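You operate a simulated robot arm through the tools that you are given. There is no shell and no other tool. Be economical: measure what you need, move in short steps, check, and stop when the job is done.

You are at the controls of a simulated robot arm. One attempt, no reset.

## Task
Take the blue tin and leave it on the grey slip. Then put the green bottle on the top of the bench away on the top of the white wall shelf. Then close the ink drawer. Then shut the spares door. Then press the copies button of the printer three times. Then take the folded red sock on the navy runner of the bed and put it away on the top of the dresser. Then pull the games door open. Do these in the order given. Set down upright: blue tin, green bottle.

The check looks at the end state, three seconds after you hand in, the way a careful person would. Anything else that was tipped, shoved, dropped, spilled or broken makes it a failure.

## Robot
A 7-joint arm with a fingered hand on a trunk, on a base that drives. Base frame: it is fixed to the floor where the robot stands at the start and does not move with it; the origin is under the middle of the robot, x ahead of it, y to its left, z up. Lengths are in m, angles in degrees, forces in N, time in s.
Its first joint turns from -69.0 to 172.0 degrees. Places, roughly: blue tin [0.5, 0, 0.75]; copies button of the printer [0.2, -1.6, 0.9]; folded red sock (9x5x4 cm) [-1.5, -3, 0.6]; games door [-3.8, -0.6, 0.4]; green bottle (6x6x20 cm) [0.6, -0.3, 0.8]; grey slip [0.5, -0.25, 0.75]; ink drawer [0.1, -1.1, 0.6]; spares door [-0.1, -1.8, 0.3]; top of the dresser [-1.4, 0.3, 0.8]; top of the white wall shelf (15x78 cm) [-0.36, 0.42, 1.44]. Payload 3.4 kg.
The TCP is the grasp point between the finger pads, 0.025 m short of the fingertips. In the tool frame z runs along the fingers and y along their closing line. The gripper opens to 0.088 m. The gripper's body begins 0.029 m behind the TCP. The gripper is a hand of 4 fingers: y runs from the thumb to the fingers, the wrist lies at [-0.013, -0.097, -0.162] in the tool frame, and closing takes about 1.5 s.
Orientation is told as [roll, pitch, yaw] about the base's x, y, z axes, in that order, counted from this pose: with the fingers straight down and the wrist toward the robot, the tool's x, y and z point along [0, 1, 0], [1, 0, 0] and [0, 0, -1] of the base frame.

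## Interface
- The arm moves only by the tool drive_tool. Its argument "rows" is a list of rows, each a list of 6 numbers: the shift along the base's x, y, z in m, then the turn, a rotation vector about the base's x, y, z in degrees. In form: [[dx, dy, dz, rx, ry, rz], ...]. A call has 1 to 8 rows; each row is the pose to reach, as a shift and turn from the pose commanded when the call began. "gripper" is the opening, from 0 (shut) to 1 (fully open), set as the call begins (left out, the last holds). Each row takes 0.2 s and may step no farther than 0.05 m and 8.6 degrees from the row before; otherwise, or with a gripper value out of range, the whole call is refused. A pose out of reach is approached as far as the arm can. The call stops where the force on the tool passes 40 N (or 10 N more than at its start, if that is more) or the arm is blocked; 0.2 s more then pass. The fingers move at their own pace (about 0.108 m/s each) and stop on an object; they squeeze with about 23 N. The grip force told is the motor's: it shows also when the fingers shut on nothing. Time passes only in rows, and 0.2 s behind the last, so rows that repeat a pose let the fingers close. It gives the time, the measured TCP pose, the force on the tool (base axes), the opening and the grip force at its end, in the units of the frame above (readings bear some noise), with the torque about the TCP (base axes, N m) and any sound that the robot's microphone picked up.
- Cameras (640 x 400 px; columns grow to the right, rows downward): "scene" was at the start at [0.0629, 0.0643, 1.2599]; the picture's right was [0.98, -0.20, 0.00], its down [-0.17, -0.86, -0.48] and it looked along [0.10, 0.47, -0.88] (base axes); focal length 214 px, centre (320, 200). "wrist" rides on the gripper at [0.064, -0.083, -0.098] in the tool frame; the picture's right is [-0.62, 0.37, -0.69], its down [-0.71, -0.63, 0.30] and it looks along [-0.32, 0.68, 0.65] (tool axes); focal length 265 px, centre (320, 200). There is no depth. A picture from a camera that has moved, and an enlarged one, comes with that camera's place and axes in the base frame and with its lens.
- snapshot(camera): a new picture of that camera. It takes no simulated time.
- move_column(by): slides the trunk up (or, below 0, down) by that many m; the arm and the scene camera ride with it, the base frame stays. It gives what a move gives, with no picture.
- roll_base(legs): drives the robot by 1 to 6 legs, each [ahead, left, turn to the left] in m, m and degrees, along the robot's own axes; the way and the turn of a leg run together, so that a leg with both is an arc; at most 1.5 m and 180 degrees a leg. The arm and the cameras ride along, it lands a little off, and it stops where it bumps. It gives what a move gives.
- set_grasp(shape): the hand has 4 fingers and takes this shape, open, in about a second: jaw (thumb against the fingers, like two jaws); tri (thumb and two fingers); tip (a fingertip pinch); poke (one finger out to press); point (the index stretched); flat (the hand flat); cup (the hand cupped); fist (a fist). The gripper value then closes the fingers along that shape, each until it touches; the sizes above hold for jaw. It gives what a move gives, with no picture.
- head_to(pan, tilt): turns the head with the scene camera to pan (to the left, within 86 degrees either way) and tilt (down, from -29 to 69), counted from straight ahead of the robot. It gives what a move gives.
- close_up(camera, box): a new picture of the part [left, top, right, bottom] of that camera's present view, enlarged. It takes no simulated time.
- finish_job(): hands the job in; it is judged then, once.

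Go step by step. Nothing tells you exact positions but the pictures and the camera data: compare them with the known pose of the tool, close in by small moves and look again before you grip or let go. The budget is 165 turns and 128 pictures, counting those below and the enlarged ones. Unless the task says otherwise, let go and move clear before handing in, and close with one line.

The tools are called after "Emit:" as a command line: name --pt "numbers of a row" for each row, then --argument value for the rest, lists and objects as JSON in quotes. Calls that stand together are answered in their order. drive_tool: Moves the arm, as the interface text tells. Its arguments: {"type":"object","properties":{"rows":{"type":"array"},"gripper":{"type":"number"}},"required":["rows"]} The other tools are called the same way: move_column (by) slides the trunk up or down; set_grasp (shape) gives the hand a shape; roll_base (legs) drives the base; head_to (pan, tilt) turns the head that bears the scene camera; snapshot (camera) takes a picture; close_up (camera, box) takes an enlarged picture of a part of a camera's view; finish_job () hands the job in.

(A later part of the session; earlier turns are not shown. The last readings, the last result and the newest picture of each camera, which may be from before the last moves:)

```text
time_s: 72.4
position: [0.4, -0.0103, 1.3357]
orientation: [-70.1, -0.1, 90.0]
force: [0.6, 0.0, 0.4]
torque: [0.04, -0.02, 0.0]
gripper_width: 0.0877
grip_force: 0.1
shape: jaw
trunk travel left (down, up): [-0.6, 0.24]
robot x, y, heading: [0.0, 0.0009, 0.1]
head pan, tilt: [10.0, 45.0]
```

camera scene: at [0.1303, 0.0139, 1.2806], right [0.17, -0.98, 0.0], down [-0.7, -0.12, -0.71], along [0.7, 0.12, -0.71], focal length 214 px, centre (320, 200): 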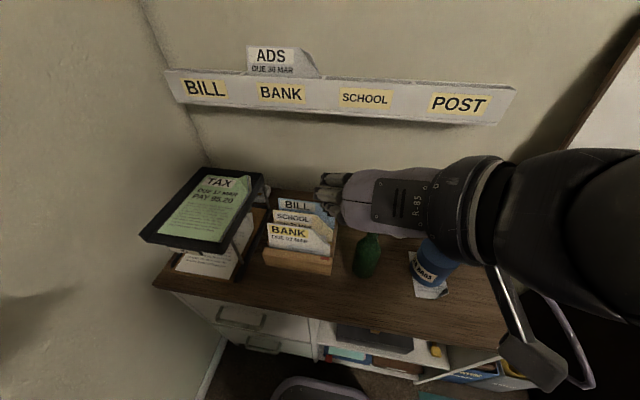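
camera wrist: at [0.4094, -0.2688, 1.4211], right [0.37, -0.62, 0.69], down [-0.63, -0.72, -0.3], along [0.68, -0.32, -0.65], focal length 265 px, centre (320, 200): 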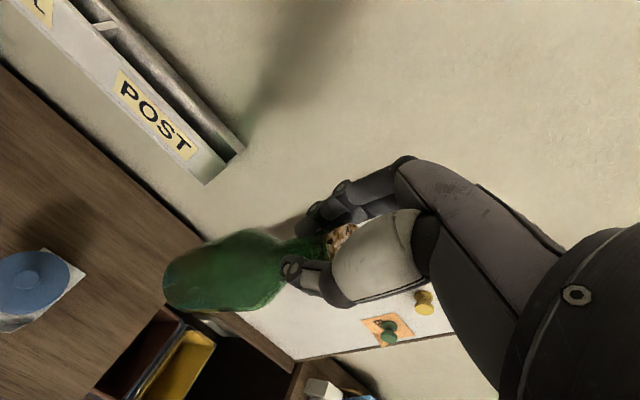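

It does reach. Now I go above the bottle with this near-level hand and lower it so the fingers straddle the body.

Emit:
drive_tool --pt "0.005 -0.01 -0.045 0 0 0" --pt "0.01 -0.02 -0.09 0 0 0" --pt "0.015 -0.03 -0.135 0 0 0" --pt "0.019 -0.038 -0.18 0 0 0" --pt "0.019 -0.038 -0.225 0 0 0" --pt "0.019 -0.038 -0.27 0 0 0" --pt "0.019 -0.038 -0.315 0 0 0"

Emit:
snapshot --camera "scene"

Emit:
snapshot --camera "wrist"

```text
time_s: 74.0
position: [0.4226, -0.048, 1.0189]
orientation: [-69.8, 0.0, 90.1]
force: [0.3, 0.0, -0.8]
torque: [-0.02, 0.01, -0.01]
gripper_width: 0.0878
grip_force: 0.1
shape: jaw
trunk travel left (down, up): [-0.6, 0.24]
robot x, y, heading: [0.0003, -0.002, 0.1]
head pan, tilt: [10.0, 45.0]
```

```text
60 pictures are left
camera scene: at [0.1311, 0.0135, 1.2805], right [0.17, -0.98, 0.0], down [-0.7, -0.12, -0.71], along [0.7, 0.12, -0.71], focal length 214 px, centre (320, 200)
```

scene: 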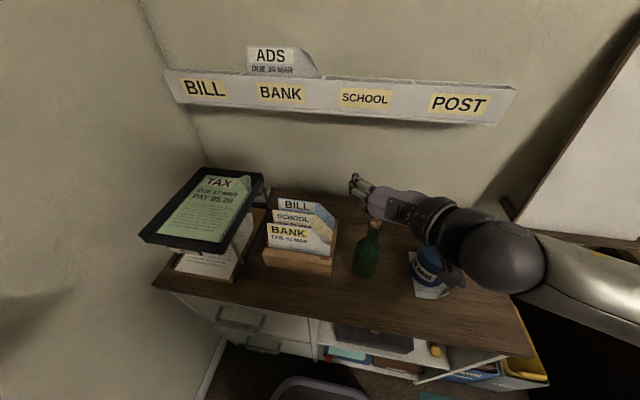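

```text
59 pictures are left
camera wrist: at [0.3072, -0.1305, 0.9909], right [-0.44, 0.37, 0.82], down [0.53, -0.63, 0.56], along [0.72, 0.69, 0.08], focal length 265 px, centre (320, 200)
```

wrist: 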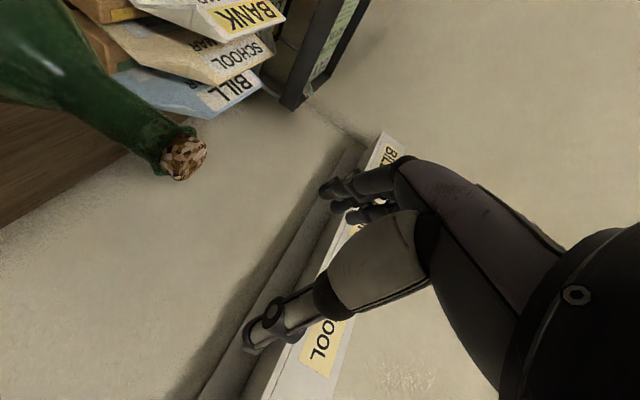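

The hand is centred over the bottle. I lower it to body height and close.

Emit:
drive_tool --pt "-0.003 0.001 -0.04 0 0 0" --pt "-0.003 0.001 -0.08 0 0 0" --pt "-0.003 0.001 -0.12 0 0 0" --pt "-0.003 0.001 -0.16 0 0 0" --pt "-0.003 0.001 -0.193 0 0 0"

Emit:
close_up --camera "scene" --box '[300, 170, 480, 310]'

```text
time_s: 75.4
position: [0.4644, -0.0451, 0.9991]
orientation: [-96.6, 0.5, 90.2]
force: [0.4, 0.6, 0.1]
torque: [0.01, 0.01, 0.01]
gripper_width: 0.0878
grip_force: 0.1
shape: jaw
out of reach, approached as far as the arm can: row 1, 2, 3, 4, 5
trunk travel left (down, up): [-0.6, 0.24]
robot x, y, heading: [-0.0018, 0.0002, 0.0]
head pan, tilt: [10.0, 45.0]
stopped in row 5: the arm was blocked; the commanded pose is now the measured one
```

```text
2.86 times, centred on (390, 240) of scene
camera zoom: at [0.1305, 0.014, 1.2806], right [0.17, -0.98, 0.0], down [-0.7, -0.12, -0.71], along [0.7, 0.12, -0.71], focal length 613 px, centre (120, 86)
```

zoom: 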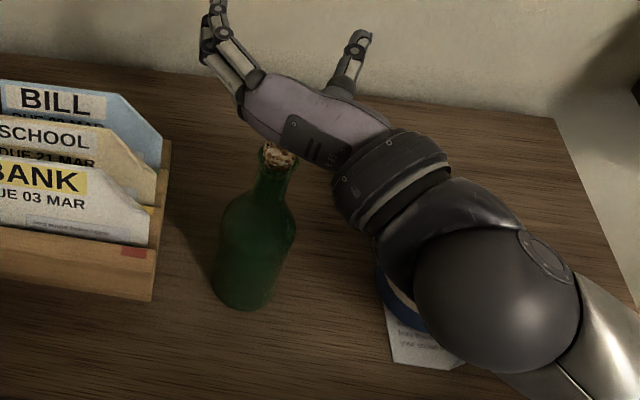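

The arm blocked with the hand too level at this low height. I rise and turn back to a 45° tilt, which keeps the elbow high.

Emit:
drive_tool --pt "0 0 0.04 0 7 0" --pt "0 0 0.08 0 14 0" --pt "0 0 0.11 0 21 0" --pt "-0.01 0 0.11 0 29 0" --pt "-0.02 0 0.11 0 37 0" --pt "-0.03 0 0.11 0 45 0" --pt "-0.04 0 0.11 0 51 0"

Emit:
snapshot --camera "scene"

```text
time_s: 77.0
position: [0.4234, -0.0449, 1.1079]
orientation: [-45.5, 0.0, 90.5]
force: [0.5, -0.8, -0.6]
torque: [-0.01, 0.03, 0.0]
gripper_width: 0.0879
grip_force: 0.0
shape: jaw
trunk travel left (down, up): [-0.6, 0.24]
robot x, y, heading: [-0.0008, 0.0014, 0.0]
head pan, tilt: [10.0, 45.0]
```

```text
57 pictures are left
camera scene: at [0.13, 0.0142, 1.2806], right [0.17, -0.98, 0.0], down [-0.7, -0.12, -0.71], along [0.7, 0.12, -0.71], focal length 214 px, centre (320, 200)
```

scene: 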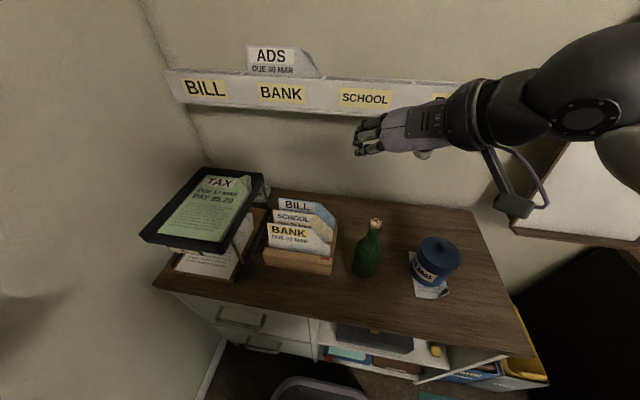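

All is intact. I test the height reach at 45° tilt.

Emit:
drive_tool --pt "0 0 0.045 0 0 0" --pt "0 0 0.09 0 0 0" --pt "0 0 0.135 0 0 0" --pt "0 0 0.18 0 0 0" --pt "0 0 0.22 0 0 0"

```text
time_s: 78.2
position: [0.4221, -0.0436, 1.328]
orientation: [-45.6, 0.5, 90.5]
force: [0.7, 0.6, 0.5]
torque: [0.04, 0.01, 0.03]
gripper_width: 0.088
grip_force: 0.0
shape: jaw
trunk travel left (down, up): [-0.6, 0.24]
robot x, y, heading: [-0.0026, 0.0014, 0.2]
head pan, tilt: [10.0, 45.0]
```

It reaches. I descend with the 45° hand over the bottle, palm kept a little behind its axis.

Emit:
drive_tool --pt "-0.003 0 -0.045 0 0 0" --pt "-0.006 0 -0.09 0 0 0" --pt "-0.009 -0.001 -0.135 0 0 0" --pt "-0.009 -0.002 -0.18 0 0 0" --pt "-0.009 -0.003 -0.225 0 0 0" --pt "-0.009 -0.003 -0.27 0 0 0" --pt "-0.009 -0.003 -0.315 0 0 0" --pt "-0.009 -0.003 -0.36 0 0 0"

Emit:
close_up --camera "scene" --box '[300, 170, 480, 310]'

```text
time_s: 80.0
position: [0.4146, -0.0474, 0.9651]
orientation: [-45.7, 0.0, 90.5]
force: [-0.7, -0.6, -0.4]
torque: [0.04, 0.03, -0.01]
gripper_width: 0.0878
grip_force: 0.2
shape: jaw
trunk travel left (down, up): [-0.6, 0.24]
robot x, y, heading: [-0.0024, -0.0029, -0.1]
head pan, tilt: [10.0, 45.0]
```

```text
2.86 times, centred on (390, 240) of scene
camera zoom: at [0.1306, 0.0146, 1.2806], right [0.17, -0.98, 0.0], down [-0.7, -0.12, -0.71], along [0.7, 0.12, -0.71], focal length 613 px, centre (120, 86)
```

zoom: 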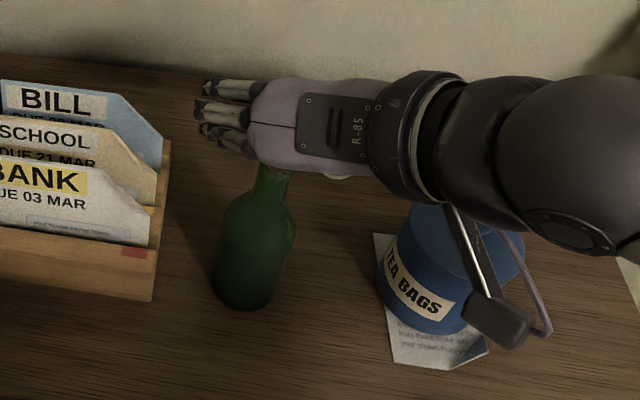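

The hand and forearm clear the tin. I lower to the bottle's upper body, 4 mm further back, and check.

Emit:
drive_tool --pt "-0.004 0.0 0.0 0 0 0" --pt "-0.004 0 -0.03 0 0 0" --pt "-0.004 0 -0.06 0 0 0" --pt "-0.004 0 -0.09 0 0 0" --pt "-0.004 0 -0.12 0 0 0"

Emit:
close_up --camera "scene" --box '[300, 170, 480, 310]'

Emit:
snapshot --camera "wrist"

```text
time_s: 81.2
position: [0.4086, -0.049, 0.8485]
orientation: [-45.4, 0.0, 90.4]
force: [0.2, -0.1, -0.4]
torque: [0.01, 0.01, 0.04]
gripper_width: 0.088
grip_force: 0.0
shape: jaw
trunk travel left (down, up): [-0.6, 0.24]
robot x, y, heading: [0.0024, 0.0002, 0.1]
head pan, tilt: [10.0, 45.0]
```

```text
2.86 times, centred on (390, 240) of scene
camera zoom: at [0.1309, 0.0134, 1.2806], right [0.17, -0.98, 0.0], down [-0.7, -0.12, -0.71], along [0.7, 0.12, -0.71], focal length 613 px, centre (120, 86)
```

zoom: 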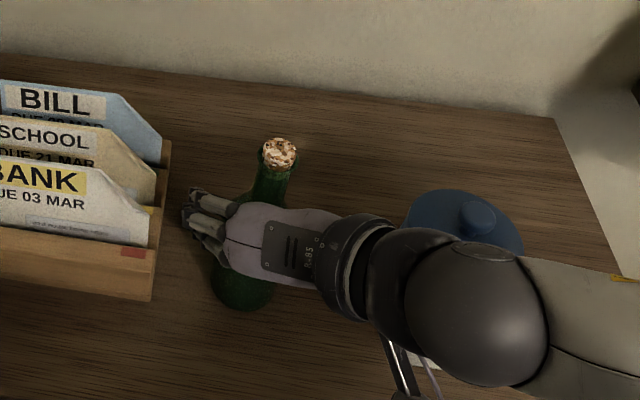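

```text
54 pictures are left
camera wrist: at [0.2947, -0.1321, 0.8693], right [-0.06, 0.37, 0.93], down [0.72, -0.62, 0.3], along [0.69, 0.69, -0.23], focal length 265 px, centre (320, 200)
```

wrist: 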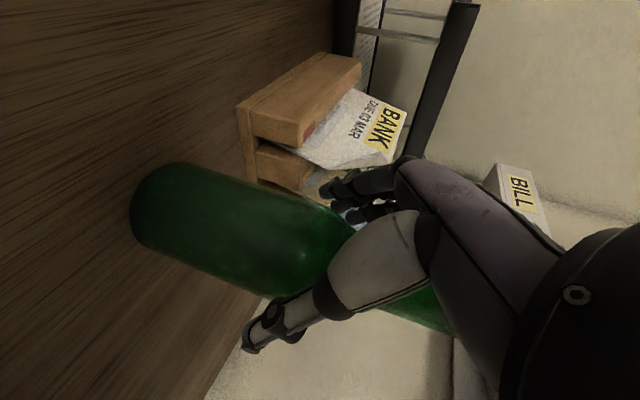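

The fingers straddle the upper body. I go 12 mm lower and close.

Emit:
drive_tool --pt "0 0 -0.012 0 0 0" --pt "0 0 -0.012 0 0 0"

Emit:
drive_tool --pt "0 0 0 0 0 0" --pt "0 0 0 0 0 0" --pt "0 0 0 0 0 0" --pt "0 0 0 0 0 0" --pt "0 0 0 0 0 0" --gripper 0

Emit:
drive_tool --pt "0 0 0.02 0 0 0" --pt "0 0 0.05 0 0 0"

Emit:
close_up --camera "scene" --box '[300, 170, 480, 310]'

Emit:
snapshot --camera "wrist"

```text
time_s: 81.8
position: [0.4093, -0.0486, 0.8369]
orientation: [-45.6, 0.1, 90.5]
force: [0.8, 0.2, -0.3]
torque: [0.02, 0.04, 0.02]
gripper_width: 0.0874
grip_force: 0.0
shape: jaw
trunk travel left (down, up): [-0.6, 0.24]
robot x, y, heading: [0.0008, -0.0012, -0.0]
head pan, tilt: [10.0, 45.0]
```

```text
time_s: 83.0
position: [0.4094, -0.0487, 0.8352]
orientation: [-45.7, 0.2, 90.5]
force: [1.1, 0.0, -0.1]
torque: [-0.1, 0.05, 0.01]
gripper_width: 0.0525
grip_force: 22.9
shape: jaw
trunk travel left (down, up): [-0.6, 0.24]
robot x, y, heading: [0.0013, 0.0042, -0.1]
head pan, tilt: [10.0, 45.0]
```

```text
time_s: 83.6
position: [0.4097, -0.0472, 0.8856]
orientation: [-45.4, 0.0, 90.5]
force: [0.7, 0.1, -2.6]
torque: [-0.04, 0.01, 0.05]
gripper_width: 0.0521
grip_force: 22.6
shape: jaw
trunk travel left (down, up): [-0.6, 0.24]
robot x, y, heading: [-0.0005, -0.0022, -0.1]
head pan, tilt: [10.0, 45.0]
```

```text
2.86 times, centred on (390, 240) of scene
camera zoom: at [0.13, 0.0144, 1.2806], right [0.17, -0.98, 0.0], down [-0.7, -0.12, -0.71], along [0.7, 0.12, -0.71], focal length 613 px, centre (120, 86)
```

zoom: 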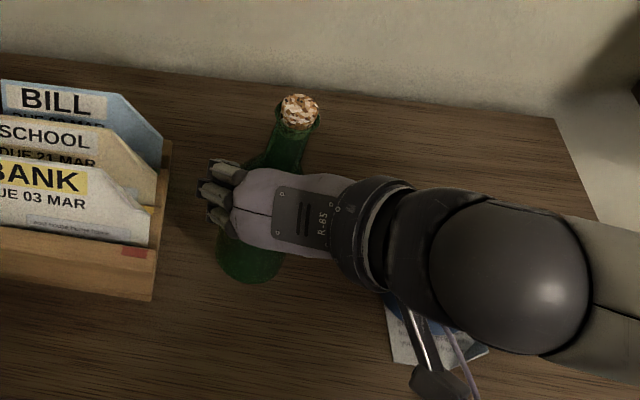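

```text
52 pictures are left
camera wrist: at [0.2951, -0.1315, 0.9077], right [-0.06, 0.37, 0.93], down [0.72, -0.62, 0.3], along [0.69, 0.69, -0.23], focal length 265 px, centre (320, 200)
```

wrist: 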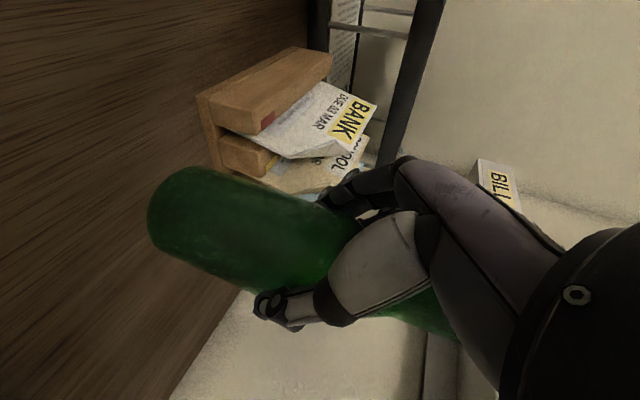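

The bottle is held upright. I raise it with arm and trunk before swinging left.

Emit:
drive_tool --pt "0 0 0.045 0 0 0" --pt "0 0 0.09 0 0 0" --pt "0 0 0.135 0 0 0" --pt "0 0 0.18 0 0 0" --pt "0 0 0.225 0 0 0" --pt "0 0 0.27 0 0 0" --pt "0 0 0.315 0 0 0" --pt "0 0 0.355 0 0 0"

Emit:
drive_tool --pt "0 0 0.045 0 0 0" --pt "0 0 0.085 0 0 0"

Emit:
move_column --by 0.24

```text
time_s: 85.4
position: [0.4089, -0.047, 1.2402]
orientation: [-45.6, 0.2, 90.5]
force: [0.7, 0.8, -2.4]
torque: [0.02, 0.03, 0.01]
gripper_width: 0.0523
grip_force: 23.1
shape: jaw
trunk travel left (down, up): [-0.6, 0.24]
robot x, y, heading: [0.0043, -0.0002, -0.0]
head pan, tilt: [10.0, 45.0]
```

```text
time_s: 86.0
position: [0.4102, -0.0469, 1.3254]
orientation: [-45.5, 0.3, 90.7]
force: [0.1, -0.5, -2.0]
torque: [0.01, 0.05, 0.02]
gripper_width: 0.0522
grip_force: 23.0
shape: jaw
trunk travel left (down, up): [-0.6, 0.24]
robot x, y, heading: [0.0007, -0.0035, -0.3]
head pan, tilt: [10.0, 45.0]
```

```text
time_s: 88.5
position: [0.4095, -0.0477, 1.5647]
orientation: [-45.6, 0.0, 90.4]
force: [0.1, -0.8, -2.2]
torque: [0.01, 0.03, -0.03]
gripper_width: 0.0522
grip_force: 22.6
shape: jaw
trunk travel left (down, up): [-0.84, 0.0]
robot x, y, heading: [-0.0016, -0.0022, -0.2]
head pan, tilt: [10.0, 45.0]
```

Now I swing it in an arc toward the shelf, the hand turning along.

Emit:
drive_tool --pt "0.002 0.047 0 0 0 6" --pt "0.0 0.093 0 0 0 12" --pt "-0.008 0.139 0 0 0 18" --pt "-0.021 0.184 0 0 0 24" --pt "-0.039 0.227 0 0 0 30" --pt "-0.062 0.268 0 0 0 36" --pt "-0.089 0.306 0 0 0 42" --pt "-0.12 0.341 0 0 0 48"

Emit:
head_to --pan 84 --tilt 0

Emit:
snapshot --camera "scene"

```text
time_s: 90.3
position: [0.3077, 0.2332, 1.569]
orientation: [-46.9, -1.1, 133.9]
force: [-0.2, 0.5, -3.1]
torque: [-0.02, 0.01, -0.02]
gripper_width: 0.0523
grip_force: 22.9
shape: jaw
out of reach, approached as far as the arm can: row 6, 7, 8
trunk travel left (down, up): [-0.84, 0.0]
robot x, y, heading: [0.0001, -0.0023, 0.1]
head pan, tilt: [10.0, 45.0]
```

```text
time_s: 91.8
position: [0.3052, 0.2306, 1.5705]
orientation: [-47.2, -1.1, 134.3]
force: [0.4, -0.2, -2.0]
torque: [-0.04, 0.07, 0.01]
gripper_width: 0.0524
grip_force: 23.1
shape: jaw
trunk travel left (down, up): [-0.84, 0.0]
robot x, y, heading: [0.0011, -0.0009, 0.2]
head pan, tilt: [84.0, 0.0]
```

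```text
51 pictures are left
camera scene: at [0.0598, 0.0898, 1.5915], right [0.99, -0.11, 0.0], down [0.0, 0.0, -1.0], along [0.11, 0.99, 0.0], focal length 214 px, centre (320, 200)
```

scene: 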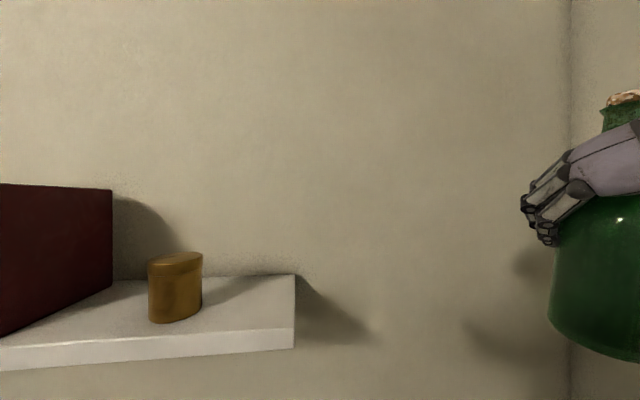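

I see the shelf top: its right end is at x ≈ 0.056, the canister ends at x ≈ −0.07. I continue the arc so the bottle comes over the free part near x 0.

Emit:
drive_tool --pt "-0.026 0.03 -0.004 0 0 5.6" --pt "-0.054 0.057 -0.008 0 0 11.2" --pt "-0.085 0.081 -0.012 0 0 16.8" --pt "-0.118 0.102 -0.015 0 0 22.4" --pt "-0.153 0.12 -0.015 0 0 28" --pt "-0.19 0.134 -0.015 0 0 33.6"

Emit:
snapshot --camera "scene"

```text
time_s: 93.2
position: [0.1513, 0.2992, 1.5156]
orientation: [-43.9, -2.6, 165.6]
force: [0.1, 0.4, -1.8]
torque: [0.0, 0.0, -0.02]
gripper_width: 0.0521
grip_force: 22.8
shape: jaw
out of reach, approached as far as the arm can: row 1, 2, 3, 4, 5, 6
trunk travel left (down, up): [-0.84, 0.0]
robot x, y, heading: [0.0005, 0.0008, 0.0]
head pan, tilt: [84.0, 0.0]
```

```text
50 pictures are left
camera scene: at [0.0609, 0.0872, 1.5955], right [1.0, -0.09, 0.0], down [0.0, 0.05, -1.0], along [0.09, 0.99, 0.05], focal length 214 px, centre (320, 200)
```

scene: 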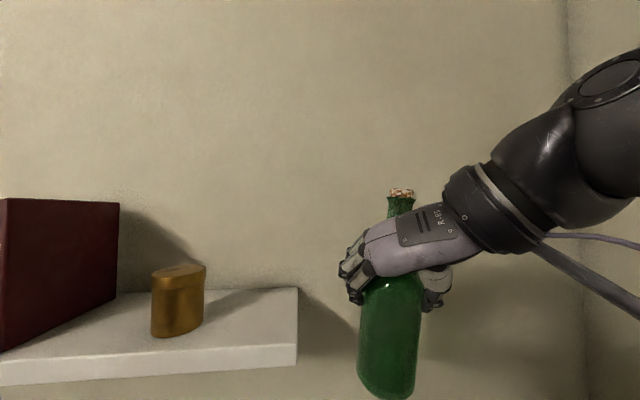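

The arm can't follow across the body there. Turning the robot left would put the shelf in front, so I check the floor around the base first.

Emit:
head_to --pan 60 --tilt 66

Emit:
snapshot --camera "scene"

```text
time_s: 94.5
position: [0.1522, 0.2957, 1.5216]
orientation: [-44.6, -2.7, 165.4]
force: [-0.2, 0.1, -2.3]
torque: [-0.03, -0.01, 0.02]
gripper_width: 0.0522
grip_force: 22.9
shape: jaw
trunk travel left (down, up): [-0.84, 0.0]
robot x, y, heading: [0.0003, -0.0031, 0.0]
head pan, tilt: [60.0, 66.0]
```

```text
49 pictures are left
camera scene: at [0.0605, 0.0887, 1.5957], right [0.99, -0.12, 0.0], down [0.01, 0.05, -1.0], along [0.12, 0.99, 0.05], focal length 214 px, centre (320, 200)
```

scene: 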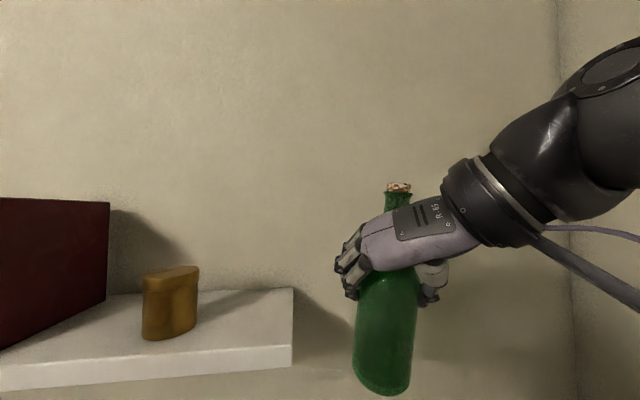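

The head and arm get in each other's way. I bring the bottle back in front of the robot, then will turn the base.

Emit:
drive_tool --pt "0.035 -0.01 0.01 0 0 -5.6" --pt "0.07 -0.02 0.02 0 0 -11.2" --pt "0.105 -0.035 0.03 0 0 -16.8" --pt "0.14 -0.05 0.04 0 0 -22.4" --pt "0.17 -0.065 0.045 0 0 -28" --pt "0.195 -0.095 0.045 0 0 -33.6" --pt "0.215 -0.135 0.045 0 0 -40"

Emit:
drive_tool --pt "0.015 -0.04 0 0 0 -6" --pt "0.03 -0.08 0 0 0 -12" --pt "0.04 -0.12 0 0 0 -18" --pt "0.045 -0.165 0 0 0 -24" --pt "0.045 -0.205 0 0 0 -30" --pt "0.045 -0.205 0 0 0 -36"

Emit:
head_to --pan 60 --tilt 66

Emit:
snapshot --camera "scene"

```text
time_s: 96.1
position: [0.349, 0.1578, 1.5751]
orientation: [-45.3, 0.1, 128.7]
force: [1.0, -0.9, -2.6]
torque: [0.02, 0.0, 0.02]
gripper_width: 0.0524
grip_force: 22.9
shape: jaw
out of reach, approached as far as the arm can: row 4, 5, 6, 7
trunk travel left (down, up): [-0.84, 0.0]
robot x, y, heading: [-0.0015, 0.0, -0.3]
head pan, tilt: [60.0, 66.0]
```

```text
time_s: 97.5
position: [0.4072, -0.038, 1.6143]
orientation: [-45.4, 0.2, 95.5]
force: [-0.5, -0.5, -1.9]
torque: [0.02, 0.06, -0.01]
gripper_width: 0.0521
grip_force: 23.0
shape: jaw
out of reach, approached as far as the arm can: row 1, 2, 3, 4, 5, 6
trunk travel left (down, up): [-0.84, 0.0]
robot x, y, heading: [0.002, 0.0023, 0.1]
head pan, tilt: [60.0, 66.0]
```

```text
time_s: 98.1
position: [0.407, -0.0391, 1.6139]
orientation: [-45.5, 0.2, 95.7]
force: [-0.6, -1.0, -3.5]
torque: [-0.02, 0.04, 0.01]
gripper_width: 0.0524
grip_force: 23.1
shape: jaw
trunk travel left (down, up): [-0.84, 0.0]
robot x, y, heading: [0.0032, 0.001, 0.1]
head pan, tilt: [60.0, 66.0]
```

```text
48 pictures are left
camera scene: at [0.0806, 0.0516, 1.4945], right [0.87, -0.5, 0.0], down [-0.46, -0.79, -0.41], along [0.2, 0.35, -0.91], focal length 214 px, centre (320, 200)
```

scene: 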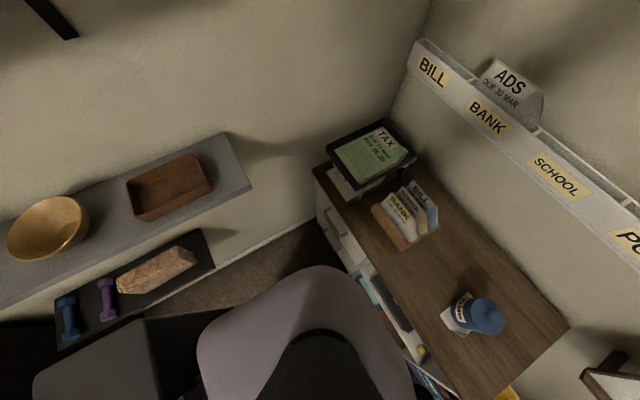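

Nothing seems to be within the base's turning circle. With the bottle high (bottom ≈1.52) I turn the robot left 45° first.

Emit:
roll_base --legs '[[0, 0, 45]]'

```text
time_s: 100.3
position: [0.3433, 0.2211, 1.614]
orientation: [-45.4, 0.3, 133.8]
force: [0.2, -0.8, -1.9]
torque: [-0.01, 0.03, 0.0]
gripper_width: 0.0519
grip_force: 22.8
shape: jaw
trunk travel left (down, up): [-0.84, 0.0]
robot x, y, heading: [0.0039, -0.0012, 38.1]
head pan, tilt: [60.0, 66.0]
stopped in leg 1: the robot was blocked; the commanded pose is now the measured one
```

The base was blocked at 38°. I look down at what it touches.

Emit:
head_to --pan -20 --tilt 68

Emit:
snapshot --camera "scene"

```text
time_s: 101.8
position: [0.3429, 0.2212, 1.6149]
orientation: [-45.4, 0.2, 133.8]
force: [0.1, 0.2, -2.3]
torque: [-0.03, 0.03, 0.02]
gripper_width: 0.0523
grip_force: 23.4
shape: jaw
trunk travel left (down, up): [-0.84, 0.0]
robot x, y, heading: [0.0003, 0.0023, 38.3]
head pan, tilt: [-20.0, 68.0]
```

```text
47 pictures are left
camera scene: at [0.0936, 0.0488, 1.4924], right [0.31, -0.95, 0.0], down [-0.88, -0.29, -0.37], along [0.36, 0.12, -0.93], focal length 214 px, centre (320, 200)
```

scene: 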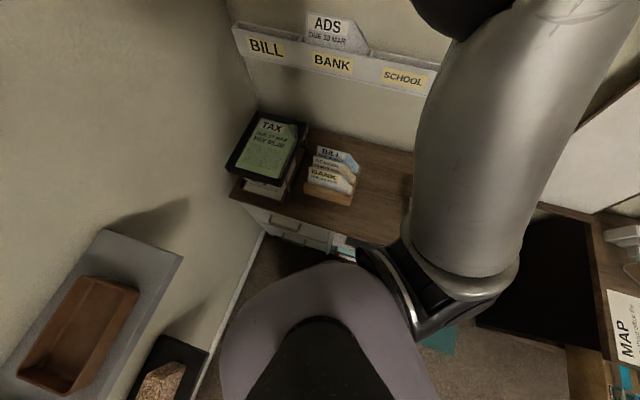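

I need to see behind-left before backing away, so I turn the head there.

Emit:
head_to --pan 86 --tilt 55

Emit:
snapshot --camera "scene"

```text
time_s: 103.6
position: [0.3424, 0.22, 1.6147]
orientation: [-45.4, 0.2, 133.8]
force: [0.7, -0.3, -2.3]
torque: [-0.01, 0.0, -0.02]
gripper_width: 0.052
grip_force: 23.3
shape: jaw
trunk travel left (down, up): [-0.84, 0.0]
robot x, y, heading: [-0.0023, -0.0007, 38.3]
head pan, tilt: [85.9, 55.0]
```

```text
46 pictures are left
camera scene: at [-0.0008, 0.0907, 1.5072], right [0.83, 0.56, 0.0], down [0.46, -0.68, -0.57], along [-0.32, 0.47, -0.82], focal length 214 px, centre (320, 200)
```

scene: 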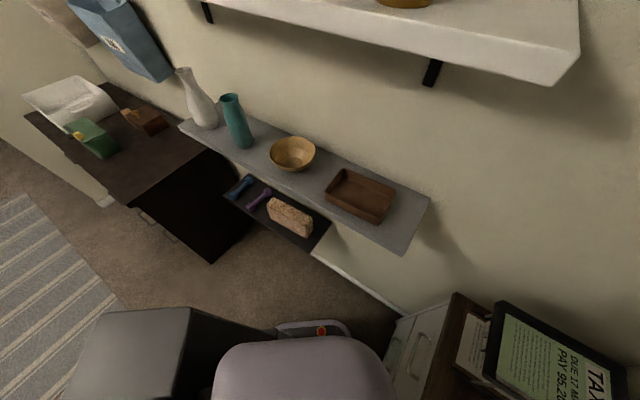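

The grey box and bumper belong to the robot; its front corner meets the bench. Behind is open floor, so I back off 0.2 m, turn to face the shelf wall, and look.

Emit:
roll_base --legs '[[-0.2, 0, 0], [0, 0, 52]]'

Emit:
head_to --pan 0 --tilt 30

Emit:
snapshot --camera "scene"

```text
time_s: 107.6
position: [-0.1214, 0.2817, 1.6147]
orientation: [-45.7, 0.2, -174.0]
force: [-0.2, 0.8, -3.0]
torque: [0.01, -0.01, -0.05]
gripper_width: 0.0522
grip_force: 22.7
shape: jaw
trunk travel left (down, up): [-0.84, 0.0]
robot x, y, heading: [-0.1558, -0.1259, 90.0]
head pan, tilt: [85.9, 55.0]
```

```text
time_s: 109.2
position: [-0.1214, 0.2821, 1.6152]
orientation: [-45.4, 0.2, -174.0]
force: [0.5, -0.3, -1.8]
torque: [-0.02, 0.0, -0.02]
gripper_width: 0.0521
grip_force: 23.6
shape: jaw
trunk travel left (down, up): [-0.84, 0.0]
robot x, y, heading: [-0.1607, -0.1273, 90.3]
head pan, tilt: [0.0, 30.0]
```

```text
45 pictures are left
camera scene: at [-0.1589, 0.0164, 1.5431], right [1.0, 0.01, 0.0], down [0.0, -0.5, -0.87], along [-0.01, 0.87, -0.5], focal length 214 px, centre (320, 200)
```

scene: 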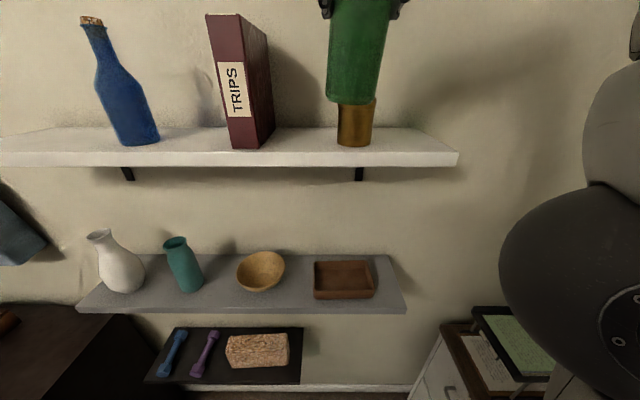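

Now I have a clear view. The bottle goes right of the canister, at x ≈ 0.005. I shift the base 0.12 m right first, staying in front of the shelf.

Emit:
roll_base --legs '[[0, -0.126, 0]]'

```text
time_s: 110.4
position: [0.0039, 0.2825, 1.6142]
orientation: [-45.4, 0.2, -173.9]
force: [0.0, -0.3, -1.4]
torque: [0.0, 0.03, 0.0]
gripper_width: 0.0521
grip_force: 22.9
shape: jaw
trunk travel left (down, up): [-0.84, 0.0]
robot x, y, heading: [-0.0301, -0.1256, 90.4]
head pan, tilt: [0.0, 30.0]
```

Now 0.11 m ahead toward the wall, with the bottle above the shelf.

Emit:
roll_base --legs '[[0.11, 0, 0]]'

Emit:
snapshot --camera "scene"

```text
time_s: 111.6
position: [0.0024, 0.3893, 1.6141]
orientation: [-45.5, 0.2, -173.9]
force: [0.4, 0.2, -2.5]
torque: [-0.05, -0.02, 0.0]
gripper_width: 0.0523
grip_force: 22.9
shape: jaw
trunk travel left (down, up): [-0.84, 0.0]
robot x, y, heading: [-0.0338, -0.0204, 90.4]
head pan, tilt: [0.0, 30.0]
```

```text
44 pictures are left
camera scene: at [-0.0328, 0.125, 1.5433], right [1.0, 0.01, 0.0], down [0.0, -0.5, -0.87], along [-0.01, 0.87, -0.5], focal length 214 px, centre (320, 200)
```

scene: 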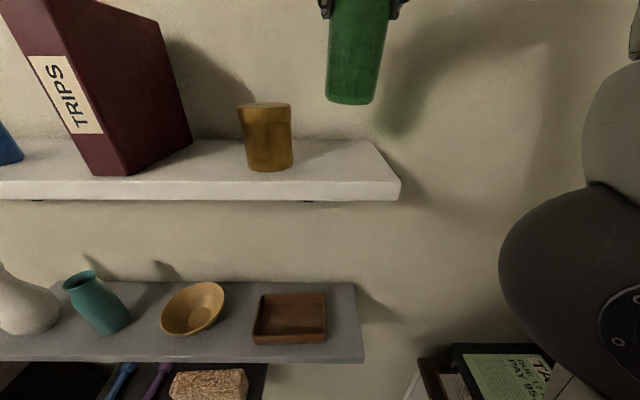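

The bottle is centred over the free right end. I lower it close to the shelf.

Emit:
drive_tool --pt "0 0.003 -0.03 0 0 0" --pt "0 0.005 -0.055 0 0 0" --pt "0 0.005 -0.075 0 0 0"

Emit:
close_up --camera "scene" --box '[220, 20, 460, 220]'

```text
time_s: 112.4
position: [0.0024, 0.4108, 1.6043]
orientation: [-45.3, 0.1, -174.0]
force: [-0.1, 0.3, -1.7]
torque: [-0.06, 0.0, 0.0]
gripper_width: 0.052
grip_force: 23.7
shape: jaw
out of reach, approached as far as the arm can: row 1, 2, 3
trunk travel left (down, up): [-0.84, 0.0]
robot x, y, heading: [-0.0344, -0.0158, 90.2]
head pan, tilt: [0.0, 30.0]
```

```text
2.00 times, centred on (340, 120) of scene
camera zoom: at [-0.033, 0.1259, 1.5432], right [1.0, 0.01, 0.0], down [0.0, -0.5, -0.87], along [-0.01, 0.87, -0.5], focal length 429 px, centre (280, 360)
```

zoom: 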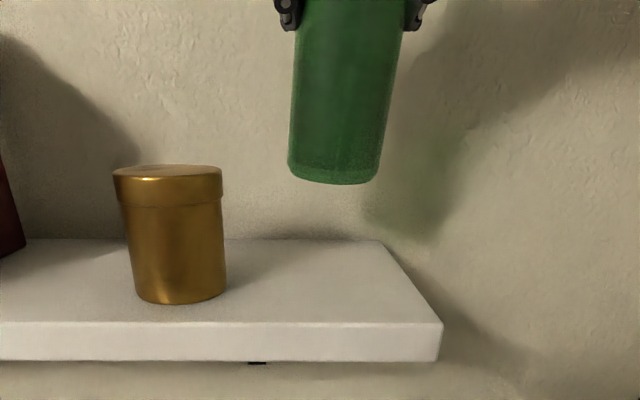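

The arm resists, so I use the trunk to lower instead.

Emit:
move_column --by -0.06

Emit:
close_up --camera "scene" --box '[220, 20, 460, 220]'

```text
time_s: 113.4
position: [0.0019, 0.4116, 1.5433]
orientation: [-45.4, 0.2, -173.9]
force: [0.0, 0.6, -2.7]
torque: [-0.02, 0.01, -0.01]
gripper_width: 0.0522
grip_force: 23.0
shape: jaw
trunk travel left (down, up): [-0.78, 0.06]
robot x, y, heading: [-0.0306, -0.0203, 90.3]
head pan, tilt: [0.0, 30.0]
```

```text
2.00 times, centred on (340, 120) of scene
camera zoom: at [-0.033, 0.1258, 1.4831], right [1.0, 0.01, 0.0], down [0.0, -0.5, -0.87], along [-0.01, 0.87, -0.5], focal length 429 px, centre (280, 360)
```

zoom: 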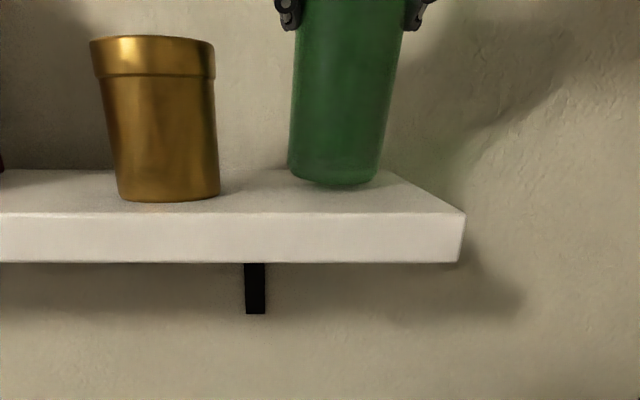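

The bottle is just above the shelf. I lower in small steps.

Emit:
move_column --by -0.011

Emit:
move_column --by -0.004

```text
time_s: 114.0
position: [-0.0004, 0.4097, 1.5368]
orientation: [-45.6, 0.2, -173.8]
force: [-5.1, 3.2, 17.6]
torque: [0.21, 0.3, 0.01]
gripper_width: 0.0528
grip_force: 23.0
shape: jaw
trunk travel left (down, up): [-0.769, 0.071]
robot x, y, heading: [-0.0307, -0.0122, 90.6]
head pan, tilt: [0.0, 30.0]
```

```text
time_s: 114.5
position: [-0.0012, 0.41, 1.533]
orientation: [-45.8, 0.1, -173.9]
force: [-5.9, 8.3, 29.3]
torque: [0.42, 0.49, -0.08]
gripper_width: 0.0529
grip_force: 22.7
shape: jaw
trunk travel left (down, up): [-0.765, 0.075]
robot x, y, heading: [-0.0327, -0.0165, 90.4]
head pan, tilt: [0.0, 30.0]
```

Contact made. I ease off, and look before letting go.

Emit:
move_column --by 0.006

Emit:
close_up --camera "scene" --box '[220, 20, 460, 220]'

```text
time_s: 115.1
position: [-0.0001, 0.4106, 1.5347]
orientation: [-45.3, 0.3, -173.9]
force: [-2.9, 1.9, 9.7]
torque: [0.09, 0.16, 0.03]
gripper_width: 0.0526
grip_force: 22.7
shape: jaw
trunk travel left (down, up): [-0.771, 0.069]
robot x, y, heading: [-0.0353, -0.0146, 90.4]
head pan, tilt: [0.0, 30.0]
```

```text
2.00 times, centred on (340, 120) of scene
camera zoom: at [-0.0343, 0.1249, 1.4741], right [1.0, 0.01, 0.0], down [0.0, -0.5, -0.87], along [-0.01, 0.87, -0.5], focal length 429 px, centre (280, 360)
```

zoom: 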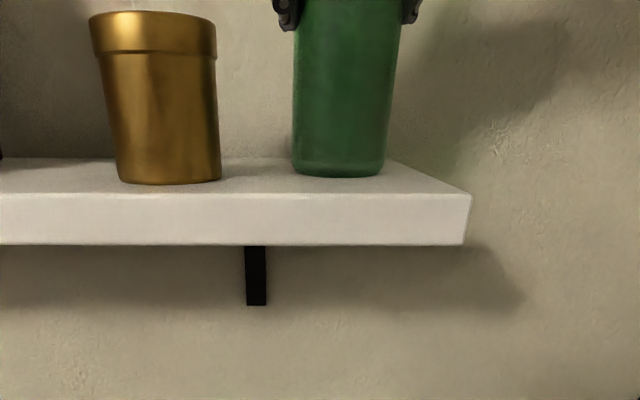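

It stands flat. I open the hand and back the base straight away.

Emit:
drive_tool --pt "0 0 0 0 0 0" --pt "0 0 0 0 0 0" --pt "0 0 0 0 0 0" --gripper 1

Emit:
roll_base --legs '[[-0.22, 0, 0]]'

Emit:
head_to --pan 0 --tilt 10

Emit:
snapshot --camera "scene"

```text
time_s: 115.9
position: [0.0013, 0.4117, 1.5359]
orientation: [-45.4, 0.3, -173.9]
force: [0.3, -0.4, 0.1]
torque: [-0.02, 0.01, 0.01]
gripper_width: 0.0876
grip_force: 0.1
shape: jaw
trunk travel left (down, up): [-0.771, 0.069]
robot x, y, heading: [-0.034, -0.0141, 90.4]
head pan, tilt: [0.0, 30.0]
```

```text
time_s: 117.6
position: [0.0039, 0.1885, 1.5361]
orientation: [-45.4, 0.2, -173.8]
force: [-0.3, 0.4, 1.1]
torque: [0.01, 0.0, -0.05]
gripper_width: 0.0876
grip_force: 0.0
shape: jaw
trunk travel left (down, up): [-0.771, 0.069]
robot x, y, heading: [-0.0293, -0.2365, 90.5]
head pan, tilt: [0.0, 30.0]
```

```text
time_s: 118.4
position: [0.004, 0.1891, 1.5363]
orientation: [-45.4, 0.2, -173.9]
force: [0.2, 0.0, -0.4]
torque: [-0.02, -0.02, 0.01]
gripper_width: 0.0878
grip_force: 0.1
shape: jaw
trunk travel left (down, up): [-0.771, 0.069]
robot x, y, heading: [-0.0266, -0.2341, 90.5]
head pan, tilt: [0.0, 10.0]
```

```text
40 pictures are left
camera scene: at [-0.0313, -0.0939, 1.5064], right [1.0, 0.01, 0.0], down [0.0, -0.17, -0.98], along [-0.01, 0.98, -0.17], focal length 214 px, centre (320, 200)
```

scene: 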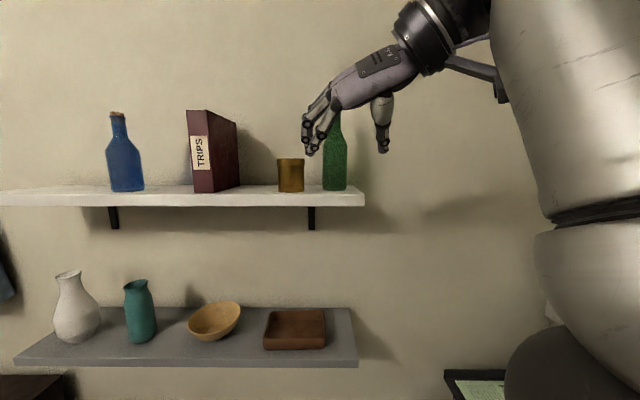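

The green bottle stands upright on the shelf. Next, the printer desk: I back away to the left, turn to face the desk wall, and drive alongside.

Emit:
roll_base --legs '[[0, 0.55, 0], [0, 0, -90], [0, -0.9, 0]]'

Emit:
head_to --pan -10 --tilt 42

Emit:
snapshot --camera "scene"

```text
time_s: 129.8
position: [-0.1477, -1.1761, 1.5356]
orientation: [-45.5, 0.3, 96.1]
force: [0.9, 0.1, -0.5]
torque: [-0.03, 0.01, 0.01]
gripper_width: 0.0877
grip_force: 0.1
shape: jaw
trunk travel left (down, up): [-0.771, 0.069]
robot x, y, heading: [-0.5752, -1.1429, 0.5]
head pan, tilt: [0.0, 10.0]
```

```text
time_s: 130.7
position: [-0.149, -1.1766, 1.5347]
orientation: [-45.4, 0.2, 96.1]
force: [0.4, 0.1, 0.6]
torque: [-0.03, -0.02, 0.0]
gripper_width: 0.0876
grip_force: 0.0
shape: jaw
trunk travel left (down, up): [-0.771, 0.069]
robot x, y, heading: [-0.5717, -1.1422, 0.4]
head pan, tilt: [-10.0, 42.0]
```

```text
39 pictures are left
camera scene: at [-0.4426, -1.1554, 1.456], right [-0.17, -0.99, 0.0], down [-0.66, 0.11, -0.74], along [0.73, -0.12, -0.67], focal length 214 px, centre (320, 200)
```

scene: 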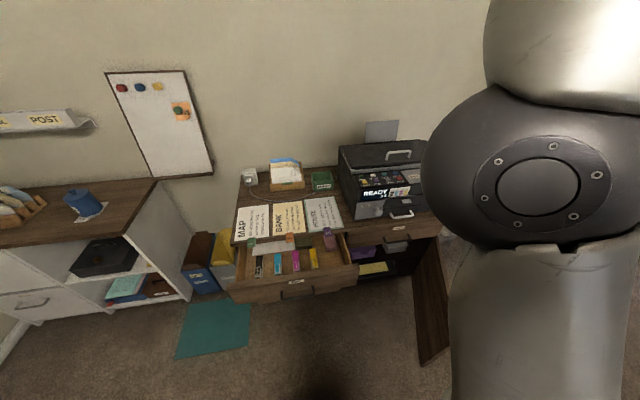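

I see the open ink drawer (front at x ≈ −0.02, y −0.89 to −1.38, top z ≈ 0.66), the printer, and the open spares door. I turn the hand down, closed, and lower it in front of the drawer.

Emit:
drive_tool --pt "0 0.01 -0.04 0 7.5 0" --pt "0 0.02 -0.08 0 15 0" --pt "-0.005 0.03 -0.12 0 22.5 0" --pt "-0.01 0.04 -0.16 0 30 0" --pt "-0.01 0.05 -0.2 0 37.5 0" --pt "-0.01 0.055 -0.24 0 45 0" --pt "-0.01 0.055 -0.28 0 45 0" --pt "-0.01 0.055 -0.32 0 45 0" --gripper 0

Emit:
move_column --by -0.5

Emit:
snapshot --camera "scene"

```text
time_s: 132.5
position: [-0.0466, -1.0963, 1.2986]
orientation: [-0.3, -4.1, 94.6]
force: [0.1, 0.1, -0.1]
torque: [0.03, 0.0, 0.01]
gripper_width: 0.0
grip_force: 23.3
shape: jaw
out of reach, approached as far as the arm can: row 1, 2, 3, 4, 5, 6, 7, 8
trunk travel left (down, up): [-0.771, 0.069]
robot x, y, heading: [-0.5753, -1.143, 0.2]
head pan, tilt: [-10.0, 42.0]
```

```text
refused: -0.5 is not a number from -0.4 to 0.4
```

```text
38 pictures are left
camera scene: at [-0.4405, -1.1553, 1.4557], right [-0.17, -0.99, 0.0], down [-0.66, 0.11, -0.74], along [0.73, -0.12, -0.67], focal length 214 px, centre (320, 200)
```

scene: 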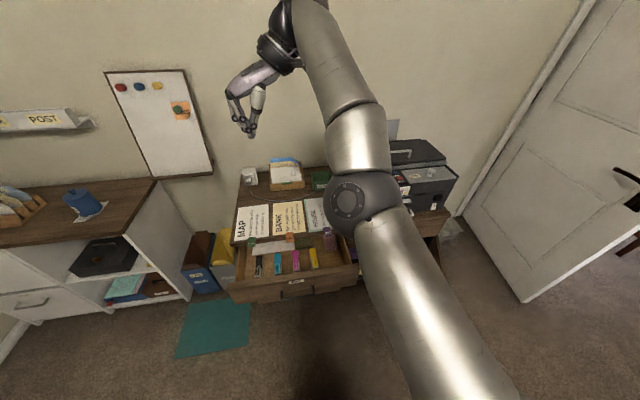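

The arm is now tool-down and extended. I draw it back to x ≈ −0.16 and lower, then use the trunk.

Emit:
drive_tool --pt "-0.03 -0.005 -0.03 0 2 -2" --pt "-0.06 -0.01 -0.06 0 4 -4.6" --pt "-0.09 -0.015 -0.09 0 4 -4.6" --pt "-0.115 -0.02 -0.13 0 4 -4.6" --pt "-0.115 -0.02 -0.17 0 4 -4.6"

Emit:
move_column --by -0.4

```text
time_s: 133.7
position: [0.0006, -1.0732, 1.1916]
orientation: [3.5, -4.3, 89.6]
force: [0.2, 0.2, -0.2]
torque: [0.01, 0.01, 0.02]
gripper_width: 0.0001
grip_force: 22.7
shape: jaw
out of reach, approached as far as the arm can: row 1, 2, 3, 4, 5
trunk travel left (down, up): [-0.771, 0.069]
robot x, y, heading: [-0.5769, -1.1416, 0.4]
head pan, tilt: [-10.0, 42.0]
```

```text
time_s: 137.6
position: [-0.001, -1.0738, 0.7918]
orientation: [3.6, -4.3, 89.5]
force: [1.0, 1.1, 0.5]
torque: [-0.03, 0.05, 0.03]
gripper_width: 0.0002
grip_force: 22.9
shape: jaw
trunk travel left (down, up): [-0.371, 0.469]
robot x, y, heading: [-0.5762, -1.1413, 0.5]
head pan, tilt: [-10.0, 42.0]
```

The hand's sideways yaw limits the arm. I raise a little and turn the hand to its natural yaw 0, drawing back.

Emit:
drive_tool --pt "0 0 0.03 0 0 -8" --pt "0 0 0.06 0 0 -16" --pt "-0.01 0 0.08 0 0 -24" --pt "-0.02 0 0.08 0 0 -32" --pt "-0.03 0 0.08 0 0 -40" --pt "-0.04 0 0.08 0 0 -48" --pt "-0.05 0 0.08 0 0 -56" --pt "-0.06 0 0.08 0 0 -64"

Emit:
drive_tool --pt "-0.03 0 0.0 0 0 -6" --pt "-0.06 -0.01 0.0 0 0 -12" --pt "-0.09 -0.02 0.0 0 0 -18" --pt "-0.11 -0.03 0.0 0 0 -24" --pt "-0.11 -0.04 0.0 0 0 -26"

```text
time_s: 139.4
position: [0.0122, -1.0441, 0.9241]
orientation: [3.5, -4.2, 27.4]
force: [-0.2, 0.4, -0.4]
torque: [0.0, 0.0, -0.01]
gripper_width: 0.0
grip_force: 23.2
shape: jaw
out of reach, approached as far as the arm can: row 2, 3, 4, 5, 6, 7, 8
trunk travel left (down, up): [-0.371, 0.469]
robot x, y, heading: [-0.5743, -1.1422, 0.3]
head pan, tilt: [-10.0, 42.0]
```

```text
time_s: 140.8
position: [-0.0248, -1.0747, 0.9722]
orientation: [6.1, -0.7, 0.6]
force: [0.4, 0.6, -0.2]
torque: [-0.02, 0.01, 0.0]
gripper_width: 0.0
grip_force: 23.1
shape: jaw
out of reach, approached as far as the arm can: row 1, 2, 3, 4, 5
trunk travel left (down, up): [-0.371, 0.469]
robot x, y, heading: [-0.5733, -1.144, 0.4]
head pan, tilt: [-10.0, 42.0]
stopped in row 5: the arm was blocked; the commanded pose is now the measured one
```

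The elbow is crowding the head at this height. I go lower first, then draw back.

Emit:
drive_tool --pt "0 0 -0.04 -3 0.7 0" --pt "0 0 -0.08 -6 0.7 0" --pt "0 0 -0.12 -6 0.7 0" --pt "0 0 -0.17 -6 0.7 0"

Emit:
drive_tool --pt "-0.04 -0.01 0.0 0 0 0" --pt "-0.08 -0.02 0.0 0 0 0" --pt "-0.12 -0.03 0.0 0 0 0" --pt "-0.16 -0.04 0.0 0 0 0"

Emit:
snapshot --camera "scene"

```text
time_s: 141.8
position: [0.0474, -1.0503, 0.8411]
orientation: [-0.5, 0.2, 0.3]
force: [-0.4, 0.2, 0.6]
torque: [-0.01, 0.02, 0.01]
gripper_width: 0.0
grip_force: 22.7
shape: jaw
out of reach, approached as far as the arm can: row 1, 2, 3, 4
trunk travel left (down, up): [-0.371, 0.469]
robot x, y, heading: [-0.578, -1.1433, 0.4]
head pan, tilt: [-10.0, 42.0]
```

```text
time_s: 143.0
position: [0.0108, -1.0661, 0.8806]
orientation: [0.6, 5.7, -1.2]
force: [0.9, -0.4, -0.3]
torque: [0.02, 0.03, 0.0]
gripper_width: 0.0
grip_force: 23.3
shape: jaw
out of reach, approached as far as the arm can: row 1, 2, 3, 4
trunk travel left (down, up): [-0.371, 0.469]
robot x, y, heading: [-0.5781, -1.1443, 0.4]
head pan, tilt: [-10.0, 42.0]
stopped in row 4: the arm was blocked; the commanded pose is now the measured one
```

```text
37 pictures are left
camera scene: at [-0.4423, -1.1557, 1.0559], right [-0.17, -0.99, 0.0], down [-0.66, 0.11, -0.74], along [0.73, -0.12, -0.67], focal length 214 px, centre (320, 200)
```

scene: 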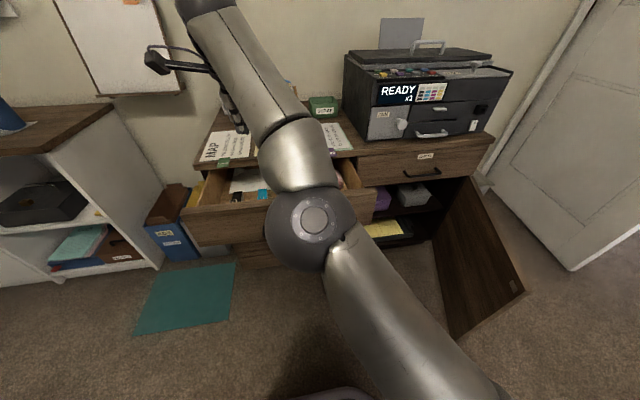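

The elbow has flipped low, which blocks retracting. I try swinging the hand to the right at the same height to restore the starting posture.

Emit:
drive_tool --pt "0 -0.04 0.0 0 -3 1.2" --pt "0 -0.08 0.0 0 -5.7 1.2" --pt "0 -0.12 0.0 0 -5.7 1.2" --pt "-0.01 -0.16 0.0 0 -5.7 1.2" --pt "-0.02 -0.2 0.0 0 -5.7 1.2" --pt "-0.04 -0.24 0 0 -5.7 1.2" --pt "-0.06 -0.27 0 0 -5.7 1.2"

Emit:
snapshot --camera "scene"

```text
time_s: 144.6
position: [0.0348, -1.3392, 0.9492]
orientation: [0.5, -0.4, 0.4]
force: [0.2, -0.5, -1.0]
torque: [0.02, -0.01, 0.03]
gripper_width: 0.0
grip_force: 23.0
shape: jaw
out of reach, approached as far as the arm can: row 1, 2, 3, 4, 5, 6, 7
trunk travel left (down, up): [-0.371, 0.469]
robot x, y, heading: [-0.5745, -1.143, 0.1]
head pan, tilt: [-10.0, 42.0]
```

```text
36 pictures are left
camera scene: at [-0.4428, -1.1562, 1.0559], right [-0.17, -0.99, 0.0], down [-0.66, 0.11, -0.74], along [0.73, -0.12, -0.67], focal length 214 px, centre (320, 200)
```

scene: 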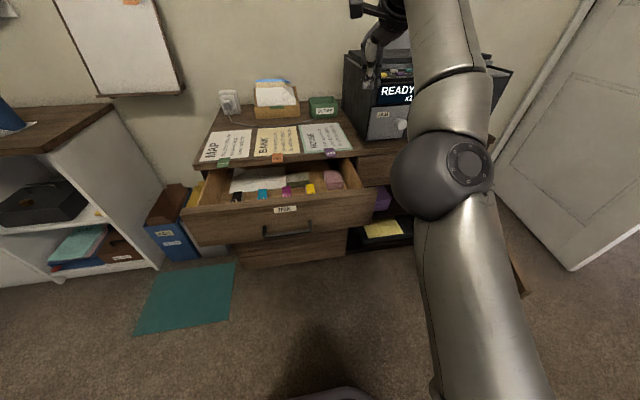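

Let me test whether it retracts now from here.

Emit:
drive_tool --pt "-0.03 0.0 0.02 0 0 0" --pt "-0.06 0 0.04 0 0 0" --pt "-0.09 0 0.06 0 0 0" --pt "-0.12 0 0.08 0 0 0" --pt "-0.15 0 0.1 0 0 0"

```text
time_s: 145.8
position: [-0.1034, -1.3383, 1.0706]
orientation: [0.2, -0.3, 0.5]
force: [-0.2, 0.5, -0.1]
torque: [0.01, -0.02, -0.02]
gripper_width: 0.0
grip_force: 22.7
shape: jaw
out of reach, approached as far as the arm can: row 1, 2, 3, 4, 5
trunk travel left (down, up): [-0.371, 0.469]
robot x, y, heading: [-0.5755, -1.1391, 0.2]
head pan, tilt: [-10.0, 42.0]
```

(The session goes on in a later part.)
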